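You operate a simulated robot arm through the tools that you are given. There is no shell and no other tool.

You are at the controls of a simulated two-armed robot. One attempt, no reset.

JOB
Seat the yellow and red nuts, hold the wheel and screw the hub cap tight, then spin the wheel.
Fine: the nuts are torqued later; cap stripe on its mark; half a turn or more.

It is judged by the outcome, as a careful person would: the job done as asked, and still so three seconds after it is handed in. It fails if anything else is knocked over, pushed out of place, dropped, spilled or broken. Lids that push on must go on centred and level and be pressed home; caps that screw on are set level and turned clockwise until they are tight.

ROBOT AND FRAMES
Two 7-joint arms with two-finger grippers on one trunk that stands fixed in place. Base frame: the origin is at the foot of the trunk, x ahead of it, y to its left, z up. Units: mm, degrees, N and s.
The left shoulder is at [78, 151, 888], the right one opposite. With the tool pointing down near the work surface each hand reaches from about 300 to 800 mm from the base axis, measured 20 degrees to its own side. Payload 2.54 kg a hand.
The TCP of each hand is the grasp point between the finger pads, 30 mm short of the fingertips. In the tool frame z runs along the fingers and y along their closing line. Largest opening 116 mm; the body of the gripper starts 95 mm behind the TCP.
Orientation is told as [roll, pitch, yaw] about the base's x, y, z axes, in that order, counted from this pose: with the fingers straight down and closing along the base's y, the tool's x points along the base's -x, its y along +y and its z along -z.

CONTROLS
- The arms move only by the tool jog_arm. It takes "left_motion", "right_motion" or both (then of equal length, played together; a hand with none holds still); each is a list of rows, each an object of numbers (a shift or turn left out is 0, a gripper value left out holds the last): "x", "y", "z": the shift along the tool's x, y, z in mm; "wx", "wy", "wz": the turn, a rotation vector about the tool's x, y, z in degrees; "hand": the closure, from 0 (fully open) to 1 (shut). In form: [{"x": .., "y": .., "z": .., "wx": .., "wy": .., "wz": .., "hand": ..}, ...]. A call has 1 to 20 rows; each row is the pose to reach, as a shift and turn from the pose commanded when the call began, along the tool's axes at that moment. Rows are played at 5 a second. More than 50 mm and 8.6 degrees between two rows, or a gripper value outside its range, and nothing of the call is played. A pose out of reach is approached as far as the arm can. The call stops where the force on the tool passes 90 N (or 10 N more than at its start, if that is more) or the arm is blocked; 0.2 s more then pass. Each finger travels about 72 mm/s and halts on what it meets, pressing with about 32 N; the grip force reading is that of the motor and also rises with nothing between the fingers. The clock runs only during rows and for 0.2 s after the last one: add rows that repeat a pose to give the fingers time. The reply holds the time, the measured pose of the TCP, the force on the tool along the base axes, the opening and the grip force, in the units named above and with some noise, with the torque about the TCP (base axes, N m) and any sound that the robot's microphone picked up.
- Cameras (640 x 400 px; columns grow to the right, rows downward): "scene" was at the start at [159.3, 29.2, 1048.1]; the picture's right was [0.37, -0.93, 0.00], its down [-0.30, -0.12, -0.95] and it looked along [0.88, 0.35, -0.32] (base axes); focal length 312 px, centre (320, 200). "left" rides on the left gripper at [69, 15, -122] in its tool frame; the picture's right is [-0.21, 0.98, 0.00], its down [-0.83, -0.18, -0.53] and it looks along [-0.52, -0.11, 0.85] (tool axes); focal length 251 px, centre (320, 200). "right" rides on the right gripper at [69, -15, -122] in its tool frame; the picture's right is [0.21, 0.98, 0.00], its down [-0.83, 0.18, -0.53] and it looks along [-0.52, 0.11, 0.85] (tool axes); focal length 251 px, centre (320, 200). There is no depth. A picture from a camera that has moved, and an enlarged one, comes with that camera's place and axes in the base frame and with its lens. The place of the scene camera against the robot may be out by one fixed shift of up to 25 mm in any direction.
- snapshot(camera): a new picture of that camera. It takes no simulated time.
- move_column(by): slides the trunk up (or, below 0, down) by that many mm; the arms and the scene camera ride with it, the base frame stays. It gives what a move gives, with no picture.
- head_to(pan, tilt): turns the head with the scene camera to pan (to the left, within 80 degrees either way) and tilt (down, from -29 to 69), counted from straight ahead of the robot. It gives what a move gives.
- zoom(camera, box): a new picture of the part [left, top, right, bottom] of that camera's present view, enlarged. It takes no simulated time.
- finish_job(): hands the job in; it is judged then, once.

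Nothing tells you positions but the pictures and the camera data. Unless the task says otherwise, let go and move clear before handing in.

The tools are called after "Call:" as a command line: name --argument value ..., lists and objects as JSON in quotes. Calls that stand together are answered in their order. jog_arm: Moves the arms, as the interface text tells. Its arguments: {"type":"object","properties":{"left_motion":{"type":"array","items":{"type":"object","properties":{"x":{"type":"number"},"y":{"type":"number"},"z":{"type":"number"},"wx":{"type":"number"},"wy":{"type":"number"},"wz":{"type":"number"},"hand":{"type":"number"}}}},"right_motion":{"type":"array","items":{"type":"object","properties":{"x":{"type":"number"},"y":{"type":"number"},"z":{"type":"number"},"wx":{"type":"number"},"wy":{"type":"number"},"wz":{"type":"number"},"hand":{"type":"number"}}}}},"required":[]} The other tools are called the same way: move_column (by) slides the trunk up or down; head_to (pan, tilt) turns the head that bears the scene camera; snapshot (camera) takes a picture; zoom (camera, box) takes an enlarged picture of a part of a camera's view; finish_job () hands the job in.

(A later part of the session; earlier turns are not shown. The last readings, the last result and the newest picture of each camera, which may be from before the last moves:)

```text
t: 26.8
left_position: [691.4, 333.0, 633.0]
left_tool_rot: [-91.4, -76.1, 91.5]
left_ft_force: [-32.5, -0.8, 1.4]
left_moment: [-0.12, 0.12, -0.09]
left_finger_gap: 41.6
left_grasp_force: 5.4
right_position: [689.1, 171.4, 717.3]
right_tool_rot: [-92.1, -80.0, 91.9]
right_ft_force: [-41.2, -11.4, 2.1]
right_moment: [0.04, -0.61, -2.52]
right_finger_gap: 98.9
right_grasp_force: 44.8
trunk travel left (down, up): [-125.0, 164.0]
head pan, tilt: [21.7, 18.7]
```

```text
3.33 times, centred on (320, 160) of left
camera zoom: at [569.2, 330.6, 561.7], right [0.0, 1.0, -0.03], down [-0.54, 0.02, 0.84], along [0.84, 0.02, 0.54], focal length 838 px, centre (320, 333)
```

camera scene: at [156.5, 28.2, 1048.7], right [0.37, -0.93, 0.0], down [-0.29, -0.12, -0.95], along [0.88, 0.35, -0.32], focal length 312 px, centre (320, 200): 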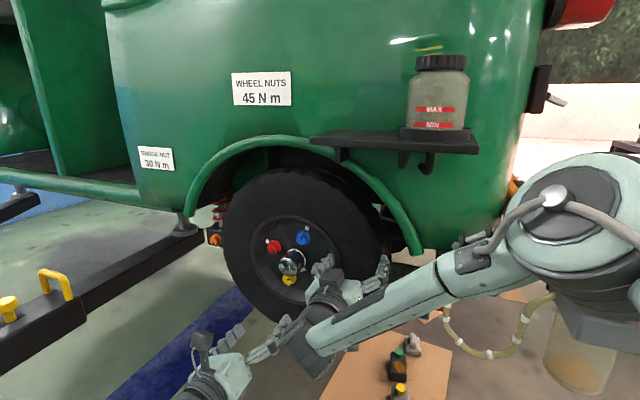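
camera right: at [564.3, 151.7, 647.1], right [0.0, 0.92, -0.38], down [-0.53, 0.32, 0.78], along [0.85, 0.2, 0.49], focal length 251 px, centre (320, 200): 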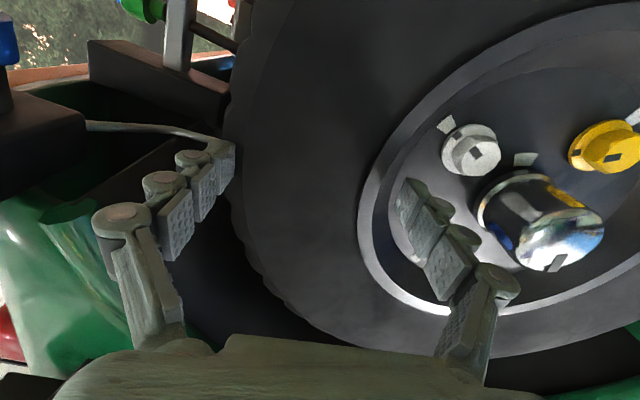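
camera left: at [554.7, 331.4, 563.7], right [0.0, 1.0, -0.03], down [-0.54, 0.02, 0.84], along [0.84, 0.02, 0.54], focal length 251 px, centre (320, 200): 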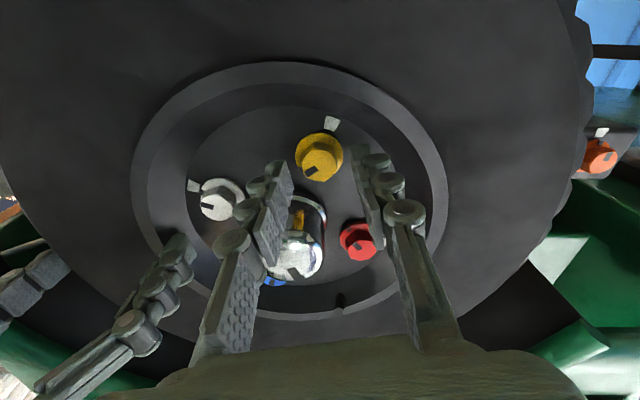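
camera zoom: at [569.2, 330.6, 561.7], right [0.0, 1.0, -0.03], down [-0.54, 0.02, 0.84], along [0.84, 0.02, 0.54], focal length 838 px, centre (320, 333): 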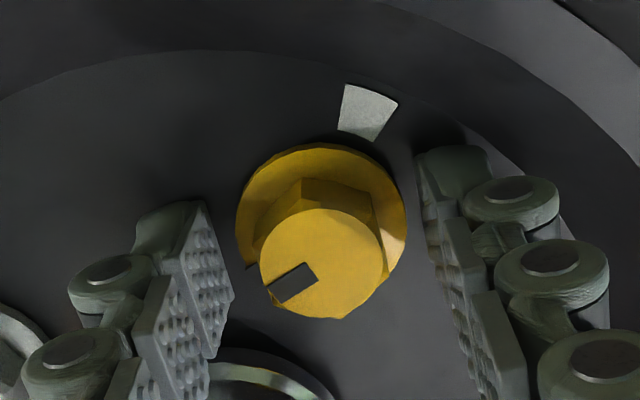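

Call:
jog_arm --left_motion '[{"z": -3}, {"z": -5}, {"z": -5}]'

Call:
jog_arm --left_motion '[{"hand": 0.7}, {"hand": 0.75}, {"hand": 0.78}, {"hand": 0.82}, {"hand": 0.82}]'

Call:
zoom --camera "left" --box '[240, 100, 400, 220]'

```text
t: 27.6
left_position: [686.6, 334.3, 632.2]
left_tool_rot: [-91.4, -76.2, 91.4]
left_ft_force: [-0.8, -0.1, -0.3]
left_moment: [0.0, 0.02, 0.01]
left_finger_gap: 39.9
left_grasp_force: 0.0
right_position: [690.8, 172.0, 716.6]
right_tool_rot: [-92.0, -80.2, 91.8]
right_ft_force: [-48.6, -17.0, 7.7]
right_moment: [0.5, -0.1, -1.54]
right_finger_gap: 99.2
right_grasp_force: 44.6
trunk travel left (down, up): [-125.0, 164.0]
head pan, tilt: [21.7, 18.7]
```

```text
t: 28.8
left_position: [686.9, 334.5, 631.4]
left_tool_rot: [-91.4, -76.0, 91.6]
left_ft_force: [-14.8, -0.2, 1.3]
left_moment: [0.05, -0.02, 0.01]
left_finger_gap: 26.9
left_grasp_force: 45.2
right_position: [690.3, 169.9, 716.2]
right_tool_rot: [-91.9, -80.0, 91.9]
right_ft_force: [-42.9, -15.6, 4.6]
right_moment: [0.23, -0.16, -1.41]
right_finger_gap: 99.2
right_grasp_force: 45.8
trunk travel left (down, up): [-125.0, 164.0]
head pan, tilt: [21.7, 18.7]
```

```text
3.33 times, centred on (320, 160) of left
camera zoom: at [564.8, 331.2, 561.3], right [0.0, 1.0, -0.03], down [-0.54, 0.02, 0.84], along [0.84, 0.02, 0.54], focal length 838 px, centre (320, 333)
```

zoom: 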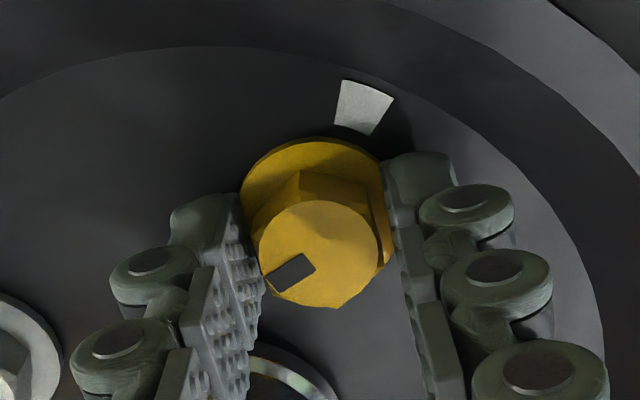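

Call:
jog_arm --left_motion '[{"hand": 0.72}, {"hand": 0.7, "z": -2}, {"hand": 0.7, "z": -4}, {"hand": 0.78, "z": -4}, {"hand": 0.85, "z": -4}, {"hand": 0.85, "z": -4}, {"hand": 0.85, "z": -4}]'

Call:
zoom --camera "left" --box '[240, 100, 400, 220]'

```text
t: 30.4
left_position: [681.2, 332.6, 633.1]
left_tool_rot: [-91.3, -76.2, 91.4]
left_ft_force: [0.4, 0.7, -0.1]
left_moment: [-0.04, 0.01, -0.02]
left_finger_gap: 21.2
left_grasp_force: 45.4
right_position: [691.7, 171.4, 716.0]
right_tool_rot: [-92.0, -80.1, 91.8]
right_ft_force: [-45.3, -16.8, 7.1]
right_moment: [0.44, -0.1, -1.31]
right_finger_gap: 99.2
right_grasp_force: 45.5
trunk travel left (down, up): [-125.0, 164.0]
head pan, tilt: [21.7, 18.7]
```

```text
3.33 times, centred on (320, 160) of left
camera zoom: at [561.1, 331.3, 561.5], right [0.0, 1.0, -0.03], down [-0.54, 0.02, 0.84], along [0.84, 0.02, 0.54], focal length 838 px, centre (320, 333)
```

zoom: 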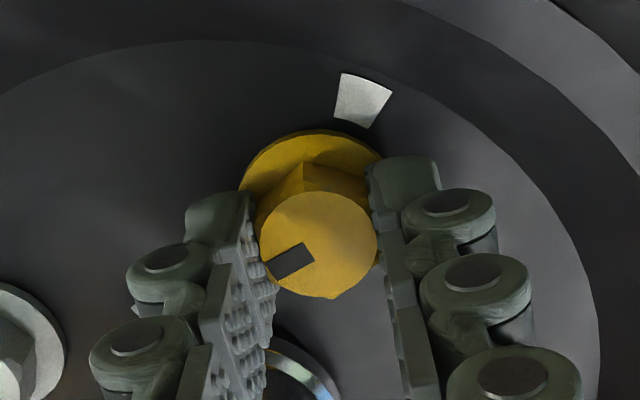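

The grip is clean on the hex flats: gap 21 mm and no side load. I'll turn the yellow nut clockwise in small steps and watch the torque.

Call:
jog_arm --left_motion '[{"wz": 8}, {"wz": 16}, {"wz": 24}, {"wz": 32}, {"wz": 40}, {"wz": 40}]'

Call:
zoom --camera "left" --box '[220, 90, 420, 240]'

```text
t: 31.8
left_position: [681.8, 332.5, 631.9]
left_tool_rot: [90.7, -63.9, -90.6]
left_ft_force: [17.0, -4.6, -0.5]
left_moment: [0.0, -0.04, -0.17]
left_finger_gap: 20.9
left_grasp_force: 45.1
right_position: [691.2, 172.0, 715.5]
right_tool_rot: [-91.9, -80.1, 91.6]
right_ft_force: [-48.8, -17.0, 8.7]
right_moment: [0.91, -0.2, -1.73]
right_finger_gap: 99.3
right_grasp_force: 44.7
trunk travel left (down, up): [-125.0, 164.0]
head pan, tilt: [21.7, 18.7]
```

```text
2.67 times, centred on (320, 165) of left
camera zoom: at [561.2, 376.5, 577.0], right [0.0, 0.78, 0.62], down [-0.54, -0.53, 0.66], along [0.84, -0.33, 0.42], focal length 670 px, centre (320, 293)
```

zoom: 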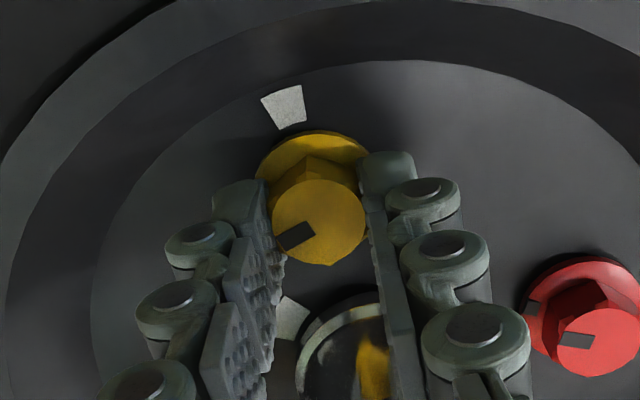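

Call:
jog_arm --left_motion '[{"z": 1, "wz": 0}, {"wz": 8, "z": 1.2}, {"wz": 16, "z": 1.4}, {"wz": 24, "z": 1.6}, {"wz": 32, "z": 1.8}, {"wz": 40, "z": 2}, {"wz": 40, "z": 2}]'

Call:
zoom --camera "left" --box '[220, 90, 420, 240]'

```text
t: 33.4
left_position: [683.7, 333.2, 630.9]
left_tool_rot: [90.3, -23.7, -90.1]
left_ft_force: [-24.9, -9.7, -1.4]
left_moment: [0.05, 0.01, -0.39]
left_finger_gap: 21.2
left_grasp_force: 44.3
right_position: [691.5, 171.6, 715.1]
right_tool_rot: [-91.6, -80.1, 91.4]
right_ft_force: [-36.2, -15.2, 2.1]
right_moment: [0.28, -0.28, -1.77]
right_finger_gap: 99.3
right_grasp_force: 44.9
trunk travel left (down, up): [-125.0, 164.0]
head pan, tilt: [21.7, 18.7]
```

```text
2.67 times, centred on (320, 165) of left
camera zoom: at [561.9, 401.0, 617.5], right [-0.01, 0.2, 0.98], down [-0.53, -0.83, 0.16], along [0.85, -0.52, 0.11], focal length 670 px, centre (320, 293)
```

zoom: 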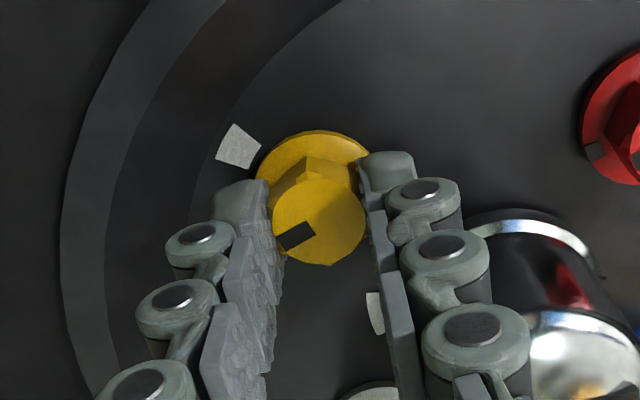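

Call:
jog_arm --left_motion '[{"z": -1, "wz": 0}, {"wz": 8, "z": -1}, {"wz": 16, "z": -0.9}, {"wz": 24, "z": -0.8}, {"wz": 30, "z": -0.7}, {"wz": 30, "z": -0.7}]'

Call:
zoom --camera "left" --box '[220, 90, 420, 240]'

```text
t: 34.8
left_position: [685.1, 331.5, 631.8]
left_tool_rot: [90.2, 6.3, -90.0]
left_ft_force: [4.2, -16.5, -6.0]
left_moment: [0.02, 0.14, -0.56]
left_finger_gap: 20.9
left_grasp_force: 45.4
right_position: [691.3, 171.8, 714.6]
right_tool_rot: [-91.7, -80.1, 91.5]
right_ft_force: [-45.6, -16.8, 6.2]
right_moment: [1.26, -0.19, -1.98]
right_finger_gap: 99.6
right_grasp_force: 45.0
trunk travel left (down, up): [-125.0, 164.0]
head pan, tilt: [21.7, 18.7]
```

```text
2.67 times, centred on (320, 165) of left
camera zoom: at [561.8, 398.8, 653.5], right [0.0, -0.32, 0.95], down [-0.53, -0.8, -0.27], along [0.85, -0.51, -0.17], focal length 670 px, centre (320, 293)
```

zoom: 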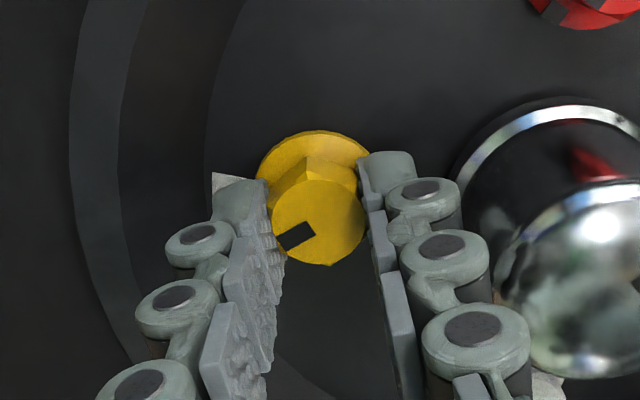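

Call:
jog_arm --left_motion '[{"x": -0.8, "y": -0.2, "wz": 0}, {"x": -0.8, "y": -0.2, "wz": 4, "z": 0.1}, {"x": -0.8, "y": -0.2, "wz": 8, "z": 0.1}, {"x": -0.8, "y": -0.2, "wz": 12, "z": 0.2}, {"x": -0.8, "y": -0.2, "wz": 12, "z": 0.2}]'

Call:
jog_arm --left_motion '[{"wz": 4, "z": 0.1}, {"wz": 8, "z": 0.1}, {"wz": 8, "z": 0.1}]'

Call:
zoom --camera "left" --box '[220, 90, 420, 240]'

```text
t: 36.0
left_position: [683.1, 332.8, 630.7]
left_tool_rot: [90.3, 18.3, -89.8]
left_ft_force: [10.1, -14.2, -5.0]
left_moment: [-0.01, 0.14, -0.27]
left_finger_gap: 21.4
left_grasp_force: 44.7
right_position: [692.0, 171.5, 714.4]
right_tool_rot: [-91.6, -80.1, 91.3]
right_ft_force: [-45.6, -18.0, 5.8]
right_moment: [1.15, -0.05, -1.55]
right_finger_gap: 99.6
right_grasp_force: 45.3
trunk travel left (down, up): [-125.0, 164.0]
head pan, tilt: [21.7, 18.7]
```

```text
t: 36.8
left_position: [684.2, 332.6, 630.3]
left_tool_rot: [90.1, 26.2, -89.8]
left_ft_force: [14.1, -11.0, -6.3]
left_moment: [-0.09, 0.14, -0.3]
left_finger_gap: 20.9
left_grasp_force: 44.8
right_position: [690.8, 171.1, 714.3]
right_tool_rot: [-91.5, -80.1, 91.2]
right_ft_force: [-46.2, -18.7, 6.3]
right_moment: [1.12, -0.01, -1.71]
right_finger_gap: 99.6
right_grasp_force: 45.0
trunk travel left (down, up): [-125.0, 164.0]
head pan, tilt: [21.7, 18.7]
```

```text
2.67 times, centred on (320, 165) of left
camera zoom: at [561.5, 387.1, 674.8], right [0.0, -0.62, 0.78], down [-0.53, -0.66, -0.53], along [0.85, -0.41, -0.33], focal length 670 px, centre (320, 293)
```

zoom: 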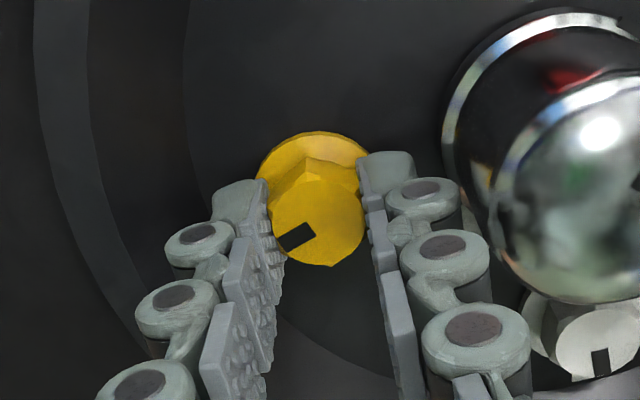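

Call:
jog_arm --left_motion '[{"wz": 3, "z": 0.4}, {"wz": 6, "z": 0.5}, {"wz": 6, "z": 0.5}]'

Call:
jog_arm --left_motion '[{"wz": 3, "z": 0.1}, {"wz": 6, "z": 0.1}, {"wz": 6, "z": 0.1}]'

```text
t: 37.6
left_position: [683.2, 331.7, 630.2]
left_tool_rot: [90.4, 32.3, -89.8]
left_ft_force: [-6.3, -8.1, -4.8]
left_moment: [-0.04, 0.06, -0.08]
left_finger_gap: 21.4
left_grasp_force: 44.6
right_position: [691.8, 171.3, 715.2]
right_tool_rot: [-91.4, -80.0, 91.2]
right_ft_force: [-39.9, -18.3, 2.6]
right_moment: [0.44, -0.12, -1.66]
right_finger_gap: 99.9
right_grasp_force: 45.0
trunk travel left (down, up): [-125.0, 164.0]
head pan, tilt: [21.7, 18.7]
```

```text
t: 38.4
left_position: [683.2, 334.7, 632.0]
left_tool_rot: [90.3, 38.3, -89.8]
left_ft_force: [-19.0, -7.1, -3.4]
left_moment: [-0.15, 0.17, -0.07]
left_finger_gap: 21.4
left_grasp_force: 44.8
right_position: [692.5, 170.4, 714.4]
right_tool_rot: [-91.1, -80.0, 90.9]
right_ft_force: [-36.7, -18.6, -0.1]
right_moment: [0.03, -0.13, -1.52]
right_finger_gap: 99.4
right_grasp_force: 45.5
trunk travel left (down, up): [-125.0, 164.0]
head pan, tilt: [21.7, 18.7]
```

Call:
jog_arm --left_motion '[{"wz": 3, "z": -0.5}, {"wz": 6, "z": -0.5}, {"wz": 6, "z": -0.5}]'

Call:
zoom --camera "left" --box '[220, 90, 420, 240]'

Call:
zoom --camera "right" --box '[400, 40, 640, 200]'

```text
t: 39.2
left_position: [685.3, 334.2, 630.3]
left_tool_rot: [90.4, 44.3, -89.6]
left_ft_force: [-11.4, -4.4, -3.0]
left_moment: [-0.04, -0.01, 0.06]
left_finger_gap: 21.7
left_grasp_force: 44.7
right_position: [693.1, 172.1, 714.2]
right_tool_rot: [-91.1, -80.0, 90.9]
right_ft_force: [-36.6, -21.0, 1.5]
right_moment: [-0.11, 0.11, -1.2]
right_finger_gap: 99.2
right_grasp_force: 45.1
trunk travel left (down, up): [-125.0, 164.0]
head pan, tilt: [21.7, 18.7]
```

```text
2.67 times, centred on (320, 165) of left
camera zoom: at [562.0, 371.5, 689.8], right [0.0, -0.84, 0.55], down [-0.53, -0.47, -0.71], along [0.85, -0.29, -0.44], focal length 670 px, centre (320, 293)
```

zoom: 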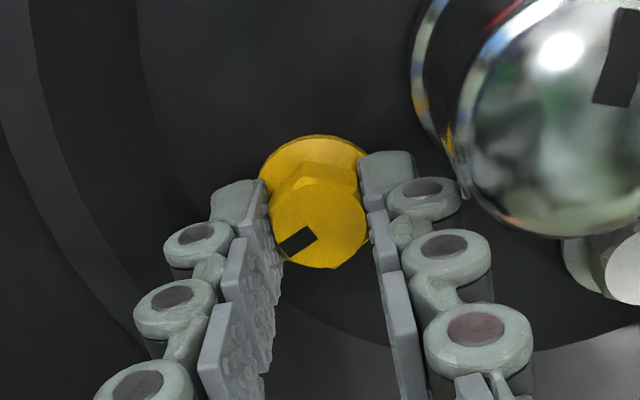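

```text
2.50 times, centred on (520, 120) of right
camera zoom: at [570.2, 144.7, 649.6], right [0.0, 0.92, -0.38], down [-0.54, 0.32, 0.78], along [0.84, 0.2, 0.5], focal length 629 px, centre (-180, 400)
```

zoom: 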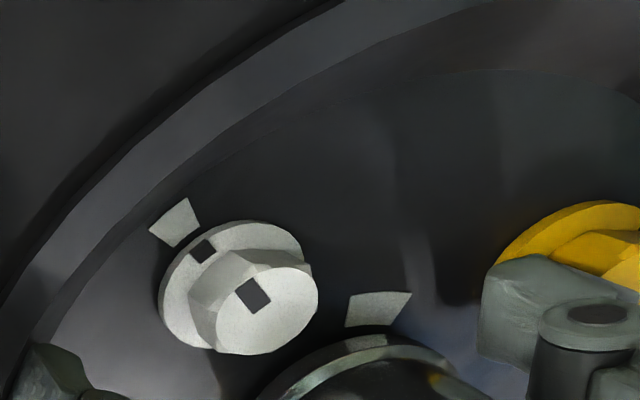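

Call:
jog_arm --left_motion '[{"hand": 0.7}, {"hand": 0.66}, {"hand": 0.66}, {"z": -10}, {"z": -25}, {"z": -45}, {"z": -65}, {"z": -65}]'

Call:
zoom --camera "left" --box '[240, 60, 440, 200]'

Call:
snapshot --camera "left"

```text
t: 41.0
left_position: [618.4, 331.9, 630.1]
left_tool_rot: [90.4, 44.1, -89.7]
left_ft_force: [0.1, 0.0, -0.7]
left_moment: [0.0, -0.01, -0.02]
left_finger_gap: 39.8
left_grasp_force: 0.1
right_position: [691.3, 170.6, 714.4]
right_tool_rot: [-91.4, -80.1, 91.1]
right_ft_force: [-35.1, -21.5, 2.4]
right_moment: [-0.4, -0.06, -1.31]
right_finger_gap: 99.5
right_grasp_force: 45.7
trunk travel left (down, up): [-125.0, 164.0]
head pan, tilt: [21.7, 18.7]
```

```text
2.86 times, centred on (340, 130) of left
camera zoom: at [495.8, 371.0, 689.5], right [0.0, -0.83, 0.55], down [-0.53, -0.47, -0.71], along [0.85, -0.29, -0.44], focal length 718 px, centre (263, 400)
```

zoom: 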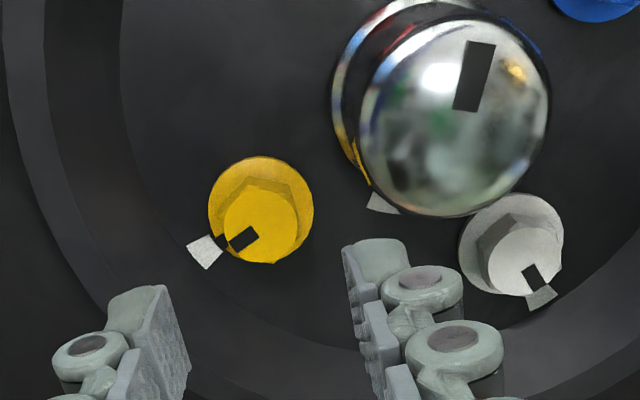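

```text
taken
camera left: at [495.8, 371.0, 689.5], right [0.0, -0.83, 0.55], down [-0.53, -0.47, -0.71], along [0.85, -0.29, -0.44], focal length 251 px, centre (320, 200)
```

left: 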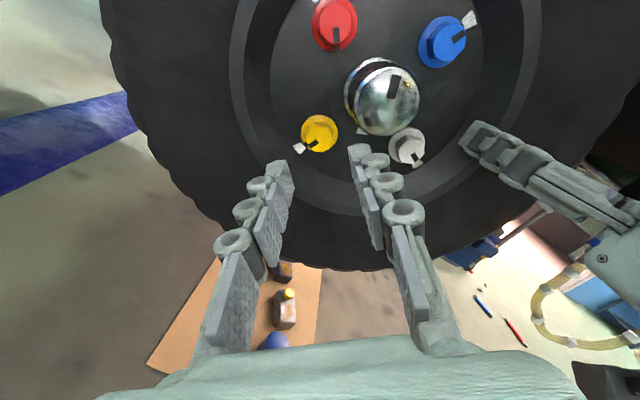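

Call:
zoom --camera "left" --box '[290, 105, 350, 160]'

Call:
zoom --camera "left" --box '[380, 120, 440, 175]'

Call:
zoom --camera "left" --box '[300, 0, 370, 60]'

Call:
zoom --camera "right" --box '[540, 70, 640, 180]'

```text
7.27 times, centred on (320, 132) of left
camera zoom: at [495.8, 371.0, 689.5], right [0.0, -0.83, 0.55], down [-0.53, -0.47, -0.71], along [0.85, -0.29, -0.44], focal length 1829 px, centre (320, 691)
```

zoom: 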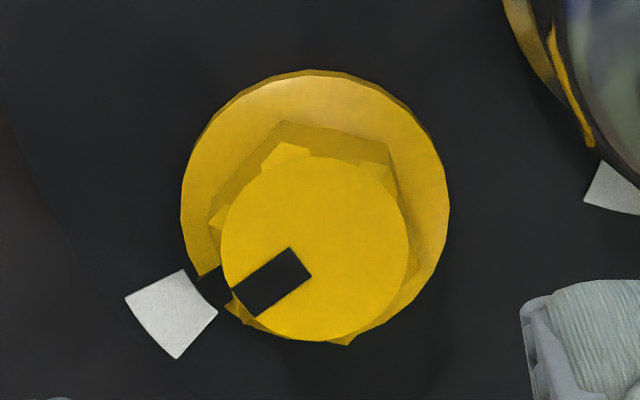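

```text
7.27 times, centred on (410, 148) of left
camera zoom: at [495.8, 371.0, 689.5], right [0.0, -0.83, 0.55], down [-0.53, -0.47, -0.71], along [0.85, -0.29, -0.44], focal length 1829 px, centre (-334, 582)
```

zoom: 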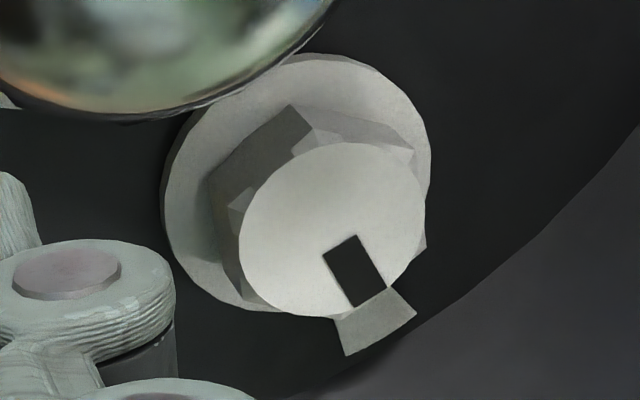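

```text
6.67 times, centred on (335, 30) of left
camera zoom: at [495.8, 371.0, 689.5], right [0.0, -0.83, 0.55], down [-0.53, -0.47, -0.71], along [0.85, -0.29, -0.44], focal length 1676 px, centre (220, 1333)
```

zoom: 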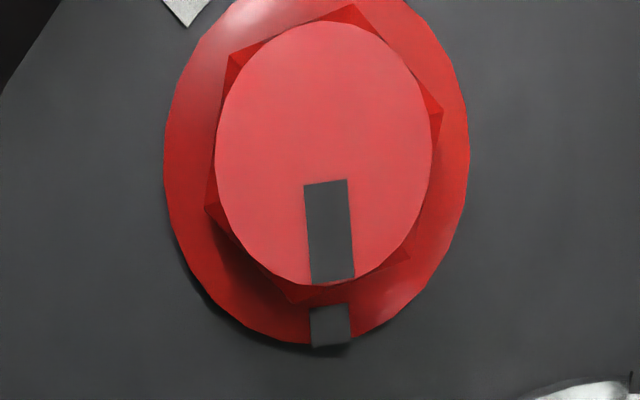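

```text
3.64 times, centred on (590, 125) of right
camera zoom: at [570.3, 144.8, 649.5], right [0.0, 0.93, -0.38], down [-0.54, 0.32, 0.78], along [0.84, 0.2, 0.5], focal length 914 px, centre (-662, 473)
```

zoom: 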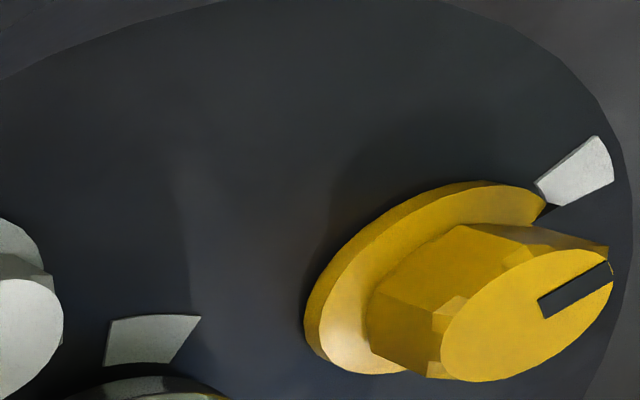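

Call:
jog_arm --left_motion '[{"wz": -8.5}, {"wz": -17}, {"wz": -25.5}, {"wz": -34}, {"wz": -42.5}, {"wz": -51}, {"wz": -60}, {"wz": -60}]'

Call:
zoom --camera "left" --box '[220, 60, 440, 220]'

```text
refused: row 7 steps farther than a row can; nothing moved
```

```text
2.50 times, centred on (330, 140) of left
camera zoom: at [495.8, 371.0, 689.5], right [0.0, -0.83, 0.55], down [-0.53, -0.47, -0.71], along [0.85, -0.29, -0.44], focal length 629 px, centre (295, 350)
```

zoom: 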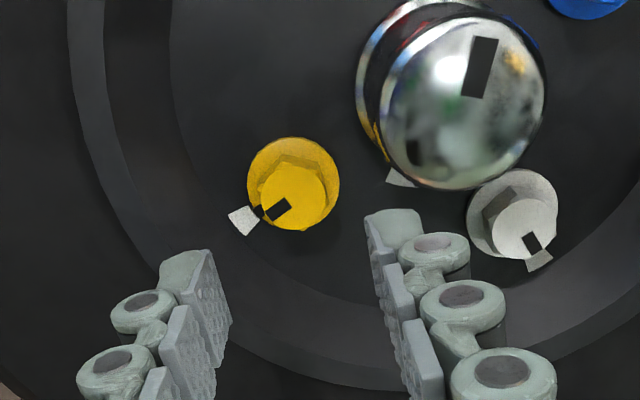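

Call:
jog_arm --left_motion '[{"wz": -8.5}, {"wz": -17}, {"wz": -25.5}, {"wz": -34}, {"wz": -42.5}, {"wz": -51}, {"wz": -59.5}, {"wz": -60}]'

Call:
zoom --camera "left" --box '[220, 60, 440, 220]'

```text
t: 42.8
left_position: [619.5, 332.2, 630.7]
left_tool_rot: [90.2, -15.9, -90.1]
left_ft_force: [-0.8, -0.7, 0.5]
left_moment: [0.0, 0.0, 0.01]
left_finger_gap: 39.7
left_grasp_force: 0.0
right_position: [692.1, 171.5, 713.8]
right_tool_rot: [-91.4, -80.1, 91.2]
right_ft_force: [-33.0, -21.4, 2.0]
right_moment: [-0.25, -0.11, -1.39]
right_finger_gap: 99.6
right_grasp_force: 45.2
trunk travel left (down, up): [-125.0, 164.0]
head pan, tilt: [21.7, 18.7]
```

```text
2.50 times, centred on (330, 140) of left
camera zoom: at [497.3, 402.5, 626.2], right [0.0, 0.06, 1.0], down [-0.53, -0.84, 0.05], along [0.85, -0.53, 0.04], focal length 629 px, centre (295, 350)
```

zoom: 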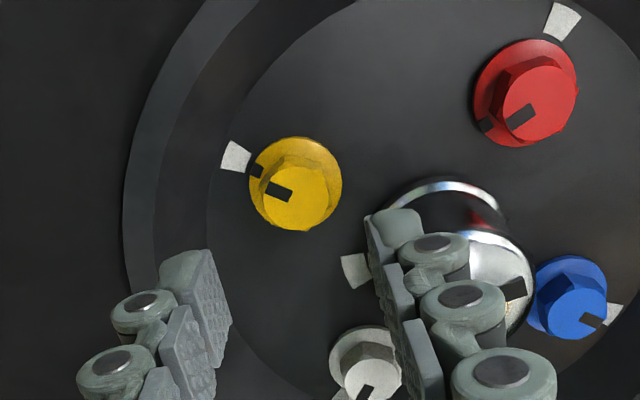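

Call:
jog_arm --left_motion '[{"x": 0.5, "y": 1, "z": 20}, {"x": 0.5, "y": 1, "z": 40}, {"x": 0.5, "y": 1, "z": 55}, {"x": 0.5, "y": 1, "z": 65}, {"x": 0.5, "y": 1, "z": 65}, {"x": 0.5, "y": 1, "z": 65, "hand": 0.78}, {"x": 0.5, "y": 1, "z": 65, "hand": 0.86}, {"x": 0.5, "y": 1, "z": 65, "hand": 0.86}, {"x": 0.5, "y": 1, "z": 65, "hand": 0.86}]'

Call:
zoom --camera "left" --box '[220, 90, 420, 240]'

```text
t: 44.8
left_position: [684.7, 332.2, 631.6]
left_tool_rot: [90.3, -15.9, -89.9]
left_ft_force: [6.6, -0.9, -1.0]
left_moment: [-0.14, 0.06, -0.04]
left_finger_gap: 22.1
left_grasp_force: 45.0
right_position: [692.2, 171.1, 715.3]
right_tool_rot: [-91.6, -80.2, 91.4]
right_ft_force: [-33.5, -20.9, 3.8]
right_moment: [0.22, -0.11, -1.35]
right_finger_gap: 99.3
right_grasp_force: 45.0
trunk travel left (down, up): [-125.0, 164.0]
head pan, tilt: [21.7, 18.7]
```

```text
2.67 times, centred on (320, 165) of left
camera zoom: at [562.6, 402.3, 627.2], right [0.0, 0.06, 1.0], down [-0.53, -0.84, 0.05], along [0.85, -0.53, 0.04], focal length 670 px, centre (320, 293)
```

zoom: 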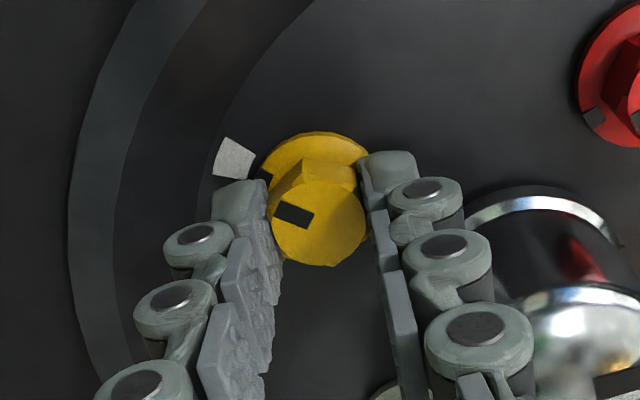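

Call:
jog_arm --left_motion '[{"wz": 4}, {"wz": 4}]'

Call:
jog_arm --left_motion '[{"wz": 4}, {"wz": 4}]'

Call:
jog_arm --left_motion '[{"wz": 4}, {"wz": 4}]'

Call:
zoom --camera "left" --box '[220, 90, 420, 240]'

```text
t: 45.4
left_position: [684.9, 332.3, 630.6]
left_tool_rot: [90.2, -11.7, -90.0]
left_ft_force: [10.5, -2.2, -4.0]
left_moment: [-0.07, 0.09, -0.05]
left_finger_gap: 22.1
left_grasp_force: 45.1
right_position: [692.8, 170.6, 715.9]
right_tool_rot: [-91.7, -80.1, 91.4]
right_ft_force: [-35.3, -20.1, 5.9]
right_moment: [0.53, 0.03, -1.47]
right_finger_gap: 99.6
right_grasp_force: 44.8
trunk travel left (down, up): [-125.0, 164.0]
head pan, tilt: [21.7, 18.7]
```

```text
t: 46.0
left_position: [684.3, 332.8, 630.4]
left_tool_rot: [90.3, -7.6, -90.1]
left_ft_force: [7.7, -5.1, -3.4]
left_moment: [-0.09, 0.13, 0.01]
left_finger_gap: 22.5
left_grasp_force: 44.8
right_position: [692.0, 171.5, 714.1]
right_tool_rot: [-91.7, -80.0, 91.5]
right_ft_force: [-33.8, -19.3, 5.2]
right_moment: [0.61, -0.1, -1.66]
right_finger_gap: 99.5
right_grasp_force: 44.8
trunk travel left (down, up): [-125.0, 164.0]
head pan, tilt: [21.7, 18.7]
```

```text
t: 46.6
left_position: [683.7, 332.8, 632.6]
left_tool_rot: [90.2, -3.8, -89.9]
left_ft_force: [14.3, -6.7, -4.4]
left_moment: [-0.08, 0.1, -0.19]
left_finger_gap: 23.0
left_grasp_force: 45.0
right_position: [692.6, 171.6, 716.0]
right_tool_rot: [-91.6, -80.1, 91.6]
right_ft_force: [-37.0, -20.1, 5.6]
right_moment: [0.84, -0.05, -1.56]
right_finger_gap: 99.5
right_grasp_force: 44.7
trunk travel left (down, up): [-125.0, 164.0]
head pan, tilt: [21.7, 18.7]
```

```text
2.67 times, centred on (320, 165) of left
camera zoom: at [562.3, 402.3, 641.9], right [0.0, -0.15, 0.99], down [-0.53, -0.84, -0.13], along [0.85, -0.53, -0.08], focal length 670 px, centre (320, 293)
```

zoom: 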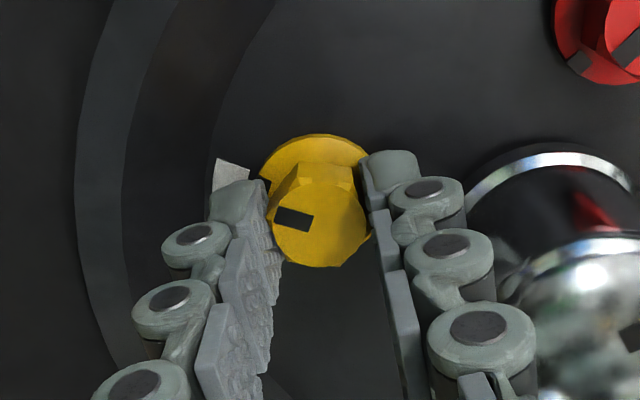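

Call:
jog_arm --left_motion '[{"hand": 0.7}, {"hand": 0.66}, {"hand": 0.66}, {"z": -15}, {"z": -35}, {"z": -55}, {"z": -65}, {"z": -65}]'

Call:
zoom --camera "left" --box '[220, 60, 440, 220]'

Call:
zoom --camera "left" --box '[280, 90, 350, 150]'

```text
t: 48.4
left_position: [620.0, 332.2, 631.2]
left_tool_rot: [90.2, -3.8, -89.8]
left_ft_force: [-0.3, -0.9, 0.6]
left_moment: [-0.04, -0.05, 0.01]
left_finger_gap: 39.5
left_grasp_force: 0.1
right_position: [693.2, 171.8, 714.7]
right_tool_rot: [-91.6, -80.1, 91.5]
right_ft_force: [-26.6, -20.2, 3.9]
right_moment: [-0.01, -0.17, -1.41]
right_finger_gap: 99.6
right_grasp_force: 44.8
trunk travel left (down, up): [-125.0, 164.0]
head pan, tilt: [21.7, 18.7]
```

```text
2.50 times, centred on (330, 140) of left
camera zoom: at [497.5, 402.4, 641.7], right [0.0, -0.15, 0.99], down [-0.53, -0.84, -0.13], along [0.85, -0.53, -0.08], focal length 629 px, centre (295, 350)
```

zoom: 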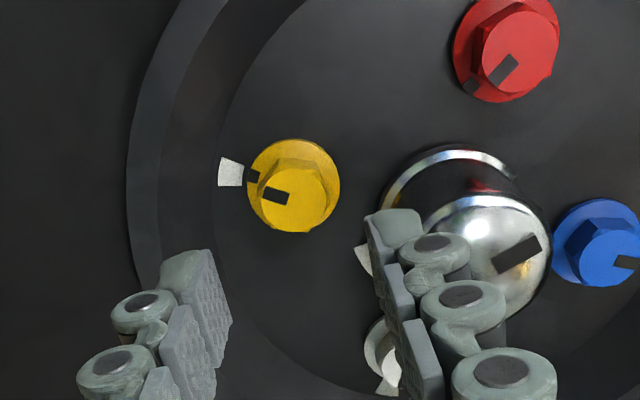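

```text
6.67 times, centred on (315, 120) of left
camera zoom: at [497.5, 402.4, 641.7], right [0.0, -0.15, 0.99], down [-0.53, -0.84, -0.13], along [0.85, -0.53, -0.08], focal length 1676 px, centre (353, 733)
```

zoom: 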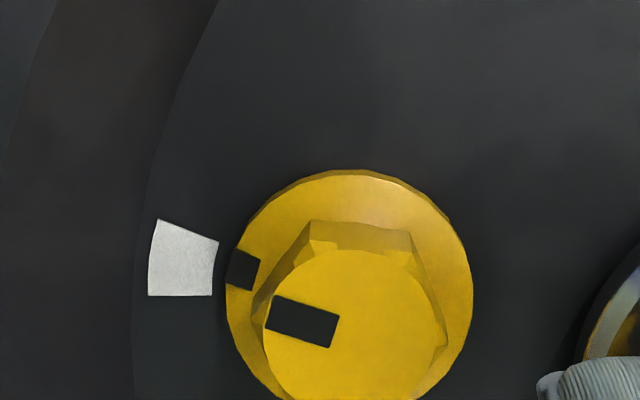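

The yellow nut's stripe is on its mark, and the nut held there while the fingers started to ride round the hex, so it's seated. Next is the red nut at about y=370, z=707: I'll roll the hand back, then move across.

Call:
jog_arm --left_motion '[{"wz": -8.3, "z": -5}, {"wz": -16.6, "z": -10}, {"wz": -24.9, "z": -10}, {"wz": -33.2, "z": -10}, {"wz": -41.5, "z": -10}, {"wz": -49.8, "z": -10}, {"wz": -58.1, "z": -10}, {"wz": -66.4, "z": -10}, {"wz": -74.7, "z": -10}, {"wz": -83, "z": -10}, {"wz": -91.3, "z": -10}, {"wz": -99.6, "z": -10}, {"wz": -107.5, "z": -10, "hand": 0.69}, {"wz": -107.5, "z": -10, "hand": 0.69}]'

Call:
jog_arm --left_motion '[{"x": -20, "y": 2}, {"x": -40, "y": 4}, {"x": -60, "y": 6}, {"x": -80, "y": 7}, {"x": -84, "y": 8, "z": 5}, {"x": -84, "y": 8, "z": 15}, {"x": -84, "y": 8, "z": 15}]'

Call:
snapshot --camera "left"

Call:
zoom --camera "left" --box '[240, 90, 400, 210]'

```text
t: 51.4
left_position: [609.6, 333.7, 631.9]
left_tool_rot: [-90.7, -68.5, 90.7]
left_ft_force: [-0.9, -0.6, 0.1]
left_moment: [-0.01, 0.0, 0.02]
left_finger_gap: 35.9
left_grasp_force: 0.1
right_position: [692.2, 171.8, 715.3]
right_tool_rot: [-91.7, -80.1, 91.7]
right_ft_force: [-23.8, -20.7, 5.1]
right_moment: [0.18, -0.22, -1.32]
right_finger_gap: 99.6
right_grasp_force: 45.3
trunk travel left (down, up): [-125.0, 164.0]
head pan, tilt: [21.7, 18.7]
```

```text
t: 53.0
left_position: [624.2, 371.9, 707.3]
left_tool_rot: [-90.7, -68.6, 90.6]
left_ft_force: [0.6, -0.2, -0.4]
left_moment: [-0.02, 0.0, 0.02]
left_finger_gap: 35.9
left_grasp_force: 0.0
right_position: [692.0, 171.2, 714.4]
right_tool_rot: [-91.7, -80.1, 91.5]
right_ft_force: [-23.3, -19.2, 5.4]
right_moment: [0.26, -0.22, -1.34]
right_finger_gap: 99.4
right_grasp_force: 44.8
trunk travel left (down, up): [-125.0, 164.0]
head pan, tilt: [21.7, 18.7]
```

```text
taken
camera left: at [502.5, 360.1, 636.8], right [0.0, 0.99, -0.16], down [-0.54, 0.13, 0.83], along [0.84, 0.08, 0.53], focal length 251 px, centre (320, 200)
```

left: 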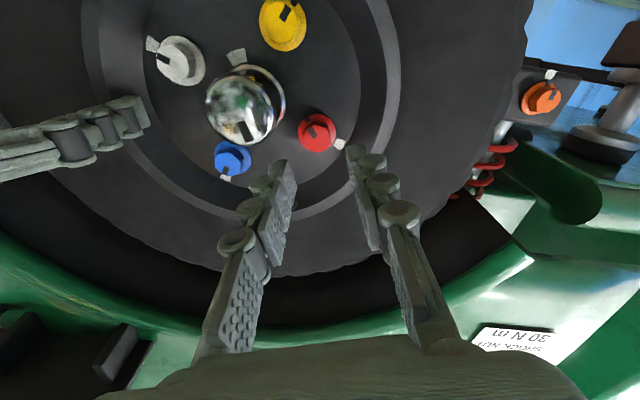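

```text
3.33 times, centred on (320, 150) of left
camera zoom: at [502.5, 360.1, 636.8], right [0.0, 0.99, -0.16], down [-0.54, 0.13, 0.83], along [0.84, 0.08, 0.53], focal length 838 px, centre (320, 367)
```

zoom: 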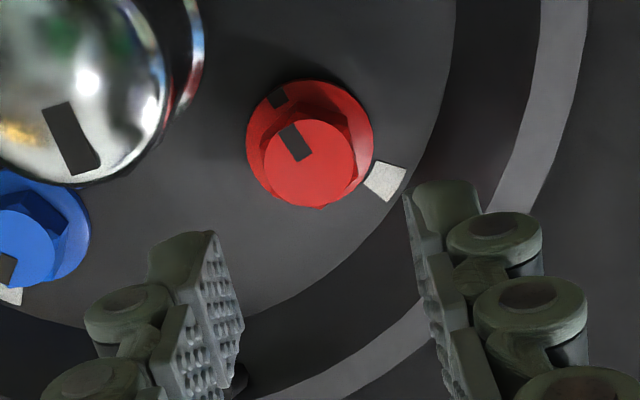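

Call:
jog_arm --left_motion '[{"x": 1.5, "y": -0.7, "z": 12}, {"x": 3, "y": -1.5, "z": 24}, {"x": 3, "y": -1.5, "z": 36}, {"x": 3, "y": -1.5, "z": 44}, {"x": 3, "y": -1.5, "z": 44}]'

Call:
zoom --camera "left" --box '[240, 90, 400, 210]'

```text
t: 54.2
left_position: [668.2, 369.3, 705.1]
left_tool_rot: [-90.7, -68.6, 90.8]
left_ft_force: [0.4, 0.2, 0.0]
left_moment: [-0.01, -0.03, -0.03]
left_finger_gap: 35.8
left_grasp_force: 0.0
right_position: [692.0, 171.3, 715.0]
right_tool_rot: [-91.7, -80.1, 91.5]
right_ft_force: [-22.4, -19.0, 5.9]
right_moment: [0.33, -0.22, -1.3]
right_finger_gap: 99.4
right_grasp_force: 44.9
trunk travel left (down, up): [-125.0, 164.0]
head pan, tilt: [21.7, 18.7]
```

```text
3.33 times, centred on (320, 150) of left
camera zoom: at [547.1, 357.3, 634.3], right [0.0, 0.99, -0.16], down [-0.54, 0.13, 0.83], along [0.84, 0.08, 0.53], focal length 838 px, centre (320, 367)
```

zoom: 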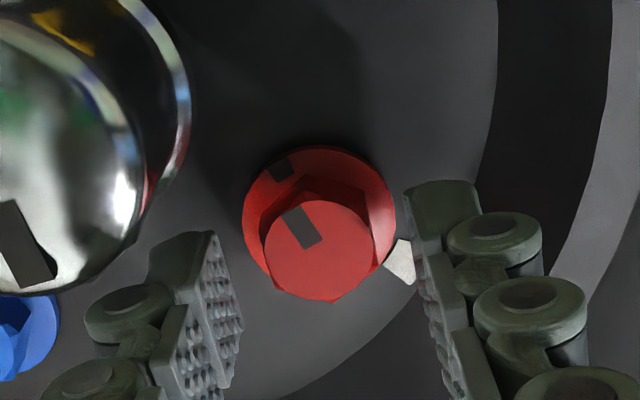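

Call:
jog_arm --left_motion '[{"z": 6}, {"z": 11}, {"z": 15}, {"z": 15}, {"z": 15, "hand": 0.78}, {"z": 15, "hand": 0.86}, {"z": 15, "hand": 0.86}, {"z": 15, "hand": 0.86}]'

Call:
zoom --camera "left" --box '[240, 90, 400, 210]'

```text
t: 56.0
left_position: [682.9, 368.9, 704.0]
left_tool_rot: [-90.5, -68.7, 90.6]
left_ft_force: [3.8, 4.8, -0.2]
left_moment: [-0.01, 0.04, 0.14]
left_finger_gap: 21.4
left_grasp_force: 45.1
right_position: [691.6, 171.1, 715.7]
right_tool_rot: [-91.8, -80.1, 91.7]
right_ft_force: [-24.0, -20.2, 7.5]
right_moment: [0.6, -0.12, -1.0]
right_finger_gap: 99.5
right_grasp_force: 44.8
trunk travel left (down, up): [-125.0, 164.0]
head pan, tilt: [21.7, 18.7]
```

```text
3.33 times, centred on (320, 150) of left
camera zoom: at [561.2, 357.2, 634.7], right [0.0, 0.99, -0.16], down [-0.54, 0.13, 0.83], along [0.84, 0.09, 0.53], focal length 838 px, centre (320, 367)
```

zoom: 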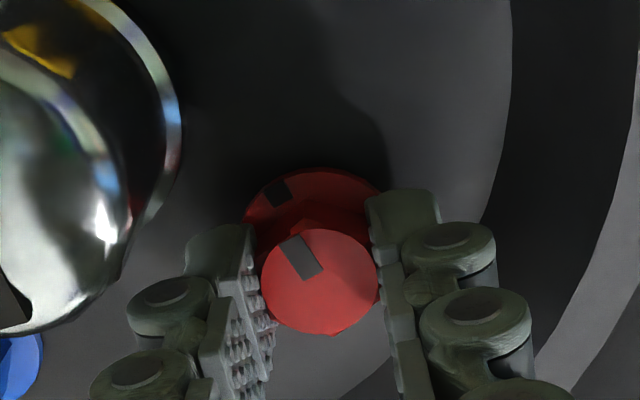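

Call:
jog_arm --left_motion '[{"wz": 8, "z": 0.12}, {"wz": 16, "z": 0.24}, {"wz": 24, "z": 0.35}, {"wz": 32, "z": 0.46}, {"wz": 40, "z": 0.58}, {"wz": 48, "z": 0.7}, {"wz": 48, "z": 0.7}]'

Call:
zoom --camera "left" --box '[240, 90, 400, 210]'

```text
t: 57.6
left_position: [683.5, 369.0, 705.0]
left_tool_rot: [90.4, -63.2, -90.3]
left_ft_force: [-9.3, -2.6, -3.6]
left_moment: [0.0, 0.38, 0.0]
left_finger_gap: 21.1
left_grasp_force: 45.3
right_position: [691.7, 171.5, 715.2]
right_tool_rot: [-91.8, -80.1, 91.6]
right_ft_force: [-20.9, -18.1, 5.5]
right_moment: [0.45, -0.34, -1.71]
right_finger_gap: 99.7
right_grasp_force: 44.9
trunk travel left (down, up): [-125.0, 164.0]
head pan, tilt: [21.7, 18.7]
```

```text
3.33 times, centred on (320, 150) of left
camera zoom: at [561.8, 412.5, 649.7], right [0.0, 0.78, 0.63], down [-0.54, -0.53, 0.65], along [0.84, -0.34, 0.42], focal length 838 px, centre (320, 367)
```

zoom: 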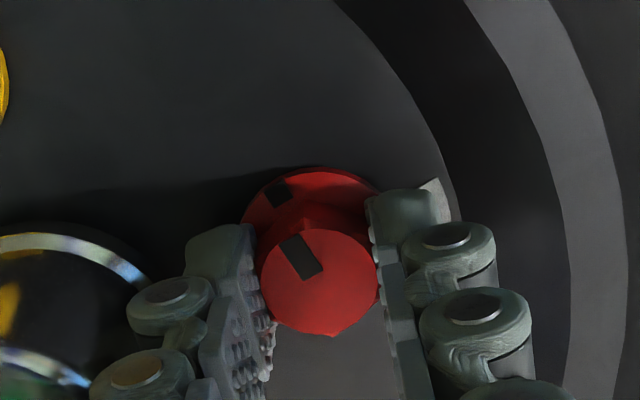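

Call:
jog_arm --left_motion '[{"wz": 8, "z": 0}, {"wz": 16, "z": 0}, {"wz": 24, "z": 0.1}, {"wz": 32, "z": 0.1}, {"wz": 40, "z": 0.2}, {"wz": 48, "z": 0.2}, {"wz": 48, "z": 0.2}]'

Call:
zoom --camera "left" --box '[240, 90, 400, 210]'

```text
t: 59.2
left_position: [683.9, 367.6, 704.1]
left_tool_rot: [90.1, -15.3, -90.0]
left_ft_force: [0.1, -9.6, -10.5]
left_moment: [0.06, 0.18, -0.55]
left_finger_gap: 21.2
left_grasp_force: 45.2
right_position: [692.3, 172.1, 715.5]
right_tool_rot: [-91.9, -80.1, 91.5]
right_ft_force: [-28.0, -19.2, 8.3]
right_moment: [1.03, -0.19, -1.39]
right_finger_gap: 99.6
right_grasp_force: 45.1
trunk travel left (down, up): [-125.0, 164.0]
head pan, tilt: [21.7, 18.7]
```

```text
3.33 times, centred on (320, 150) of left
camera zoom: at [562.0, 438.1, 700.7], right [0.0, 0.05, 1.0], down [-0.53, -0.84, 0.04], along [0.85, -0.53, 0.03], focal length 838 px, centre (320, 367)
```

zoom: 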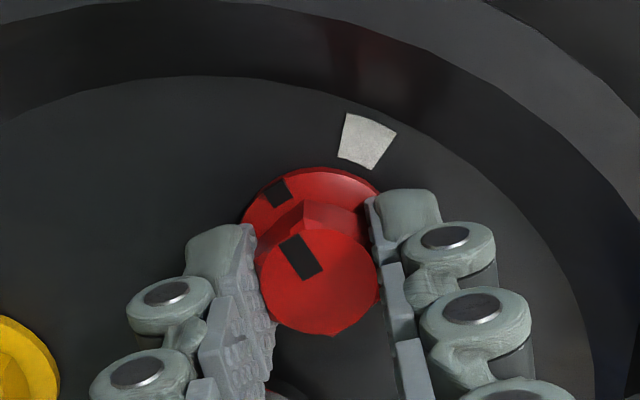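

Call:
jog_arm --left_motion '[{"wz": 8, "z": 0.1, "x": -0.3, "y": -0.5}, {"wz": 16, "z": 0.2, "x": -0.3, "y": -0.5}, {"wz": 24, "z": 0.3, "x": -0.3, "y": -0.5}, {"wz": 32, "z": 0.4, "x": -0.3, "y": -0.5}, {"wz": 40, "z": 0.5, "x": -0.3, "y": -0.5}, {"wz": 40, "z": 0.5, "x": -0.3, "y": -0.5}]'

Call:
zoom --camera "left" --box '[240, 90, 400, 210]'

```text
t: 60.6
left_position: [684.6, 367.1, 702.4]
left_tool_rot: [90.2, 24.8, -89.9]
left_ft_force: [-12.7, -9.9, -11.0]
left_moment: [0.01, 0.38, -0.45]
left_finger_gap: 21.4
left_grasp_force: 44.4
right_position: [692.5, 171.1, 715.3]
right_tool_rot: [-91.5, -80.1, 91.4]
right_ft_force: [-25.0, -17.9, 7.1]
right_moment: [0.86, -0.15, -1.63]
right_finger_gap: 99.4
right_grasp_force: 45.4
trunk travel left (down, up): [-125.0, 164.0]
head pan, tilt: [21.7, 18.7]
```

```text
3.33 times, centred on (320, 150) of left
camera zoom: at [562.5, 423.9, 746.5], right [0.0, -0.61, 0.8], down [-0.53, -0.67, -0.51], along [0.85, -0.42, -0.32], focal length 838 px, centre (320, 367)
```

zoom: 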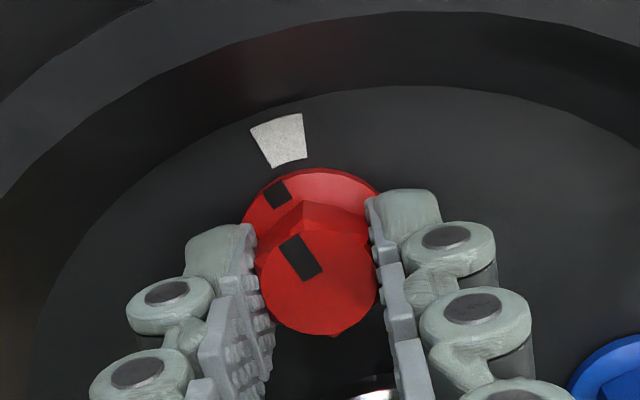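

Call:
jog_arm --left_motion '[{"wz": 5, "z": -0.3}, {"wz": 10, "z": -0.3}, {"wz": 10, "z": -0.3}]'

Call:
jog_arm --left_motion '[{"wz": 3}, {"wz": 6}, {"wz": 6}]'

Call:
zoom --camera "left" --box '[240, 90, 400, 210]'

```text
t: 61.4
left_position: [684.4, 369.1, 703.8]
left_tool_rot: [90.2, 34.8, -89.9]
left_ft_force: [-8.6, -8.8, -11.8]
left_moment: [-0.21, 0.44, -0.34]
left_finger_gap: 21.4
left_grasp_force: 45.2
right_position: [693.3, 170.8, 714.6]
right_tool_rot: [-91.6, -80.0, 91.3]
right_ft_force: [-27.5, -19.5, 6.8]
right_moment: [1.09, -0.13, -1.53]
right_finger_gap: 99.5
right_grasp_force: 45.4
trunk travel left (down, up): [-125.0, 164.0]
head pan, tilt: [21.7, 18.7]
```

```text
t: 62.2
left_position: [684.4, 368.4, 704.1]
left_tool_rot: [90.2, 40.7, -89.8]
left_ft_force: [0.6, -10.8, -8.8]
left_moment: [-0.26, 0.32, -0.3]
left_finger_gap: 21.8
left_grasp_force: 44.7
right_position: [692.4, 170.9, 714.6]
right_tool_rot: [-91.6, -80.0, 91.4]
right_ft_force: [-28.3, -20.1, 6.8]
right_moment: [0.86, -0.14, -1.58]
right_finger_gap: 99.8
right_grasp_force: 45.0
trunk travel left (down, up): [-125.0, 164.0]
head pan, tilt: [21.7, 18.7]
```

```text
3.33 times, centred on (320, 150) of left
camera zoom: at [562.5, 410.7, 760.6], right [0.0, -0.8, 0.6], down [-0.53, -0.51, -0.68], along [0.85, -0.32, -0.42], focal length 838 px, centre (320, 367)
```

zoom: 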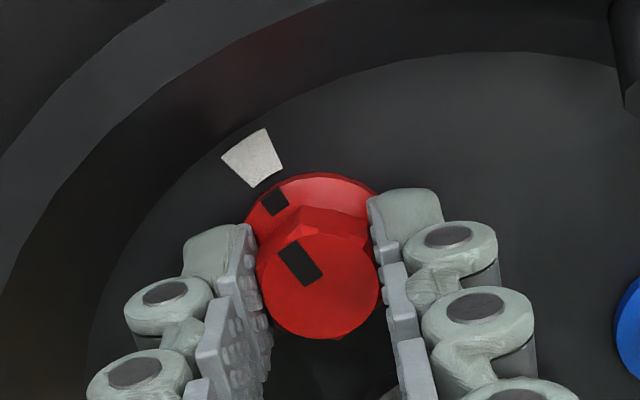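

Call:
jog_arm --left_motion '[{"wz": 4}, {"wz": 4}]'

Call:
jog_arm --left_motion '[{"wz": 4}, {"wz": 4}]'

Call:
zoom --camera "left" --box '[240, 90, 400, 210]'

```text
t: 62.8
left_position: [685.8, 369.3, 704.0]
left_tool_rot: [90.3, 44.8, -89.5]
left_ft_force: [8.4, -5.8, -8.1]
left_moment: [-0.08, 0.18, -0.17]
left_finger_gap: 22.1
left_grasp_force: 44.6
right_position: [692.5, 170.4, 714.9]
right_tool_rot: [-91.6, -80.1, 91.3]
right_ft_force: [-30.5, -21.4, 6.2]
right_moment: [0.8, -0.08, -1.42]
right_finger_gap: 99.7
right_grasp_force: 44.6
trunk travel left (down, up): [-125.0, 164.0]
head pan, tilt: [21.7, 18.7]
```

```text
t: 63.4
left_position: [685.0, 370.1, 704.3]
left_tool_rot: [90.4, 48.8, -89.5]
left_ft_force: [2.2, -1.5, -2.9]
left_moment: [-0.11, 0.02, 0.02]
left_finger_gap: 22.3
left_grasp_force: 45.1
right_position: [691.8, 171.1, 715.5]
right_tool_rot: [-91.5, -80.1, 91.3]
right_ft_force: [-28.4, -20.3, 4.5]
right_moment: [0.39, -0.15, -1.48]
right_finger_gap: 99.3
right_grasp_force: 44.8
trunk travel left (down, up): [-125.0, 164.0]
head pan, tilt: [21.7, 18.7]
```

```text
3.33 times, centred on (320, 150) of left
camera zoom: at [562.2, 402.5, 766.5], right [0.0, -0.88, 0.48], down [-0.53, -0.41, -0.74], along [0.85, -0.25, -0.46], focal length 838 px, centre (320, 367)
```

zoom: 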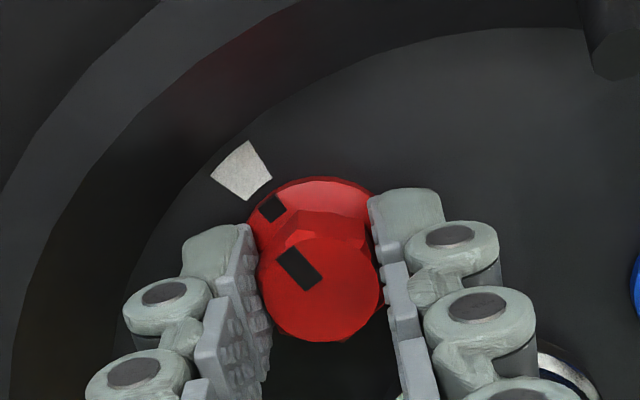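

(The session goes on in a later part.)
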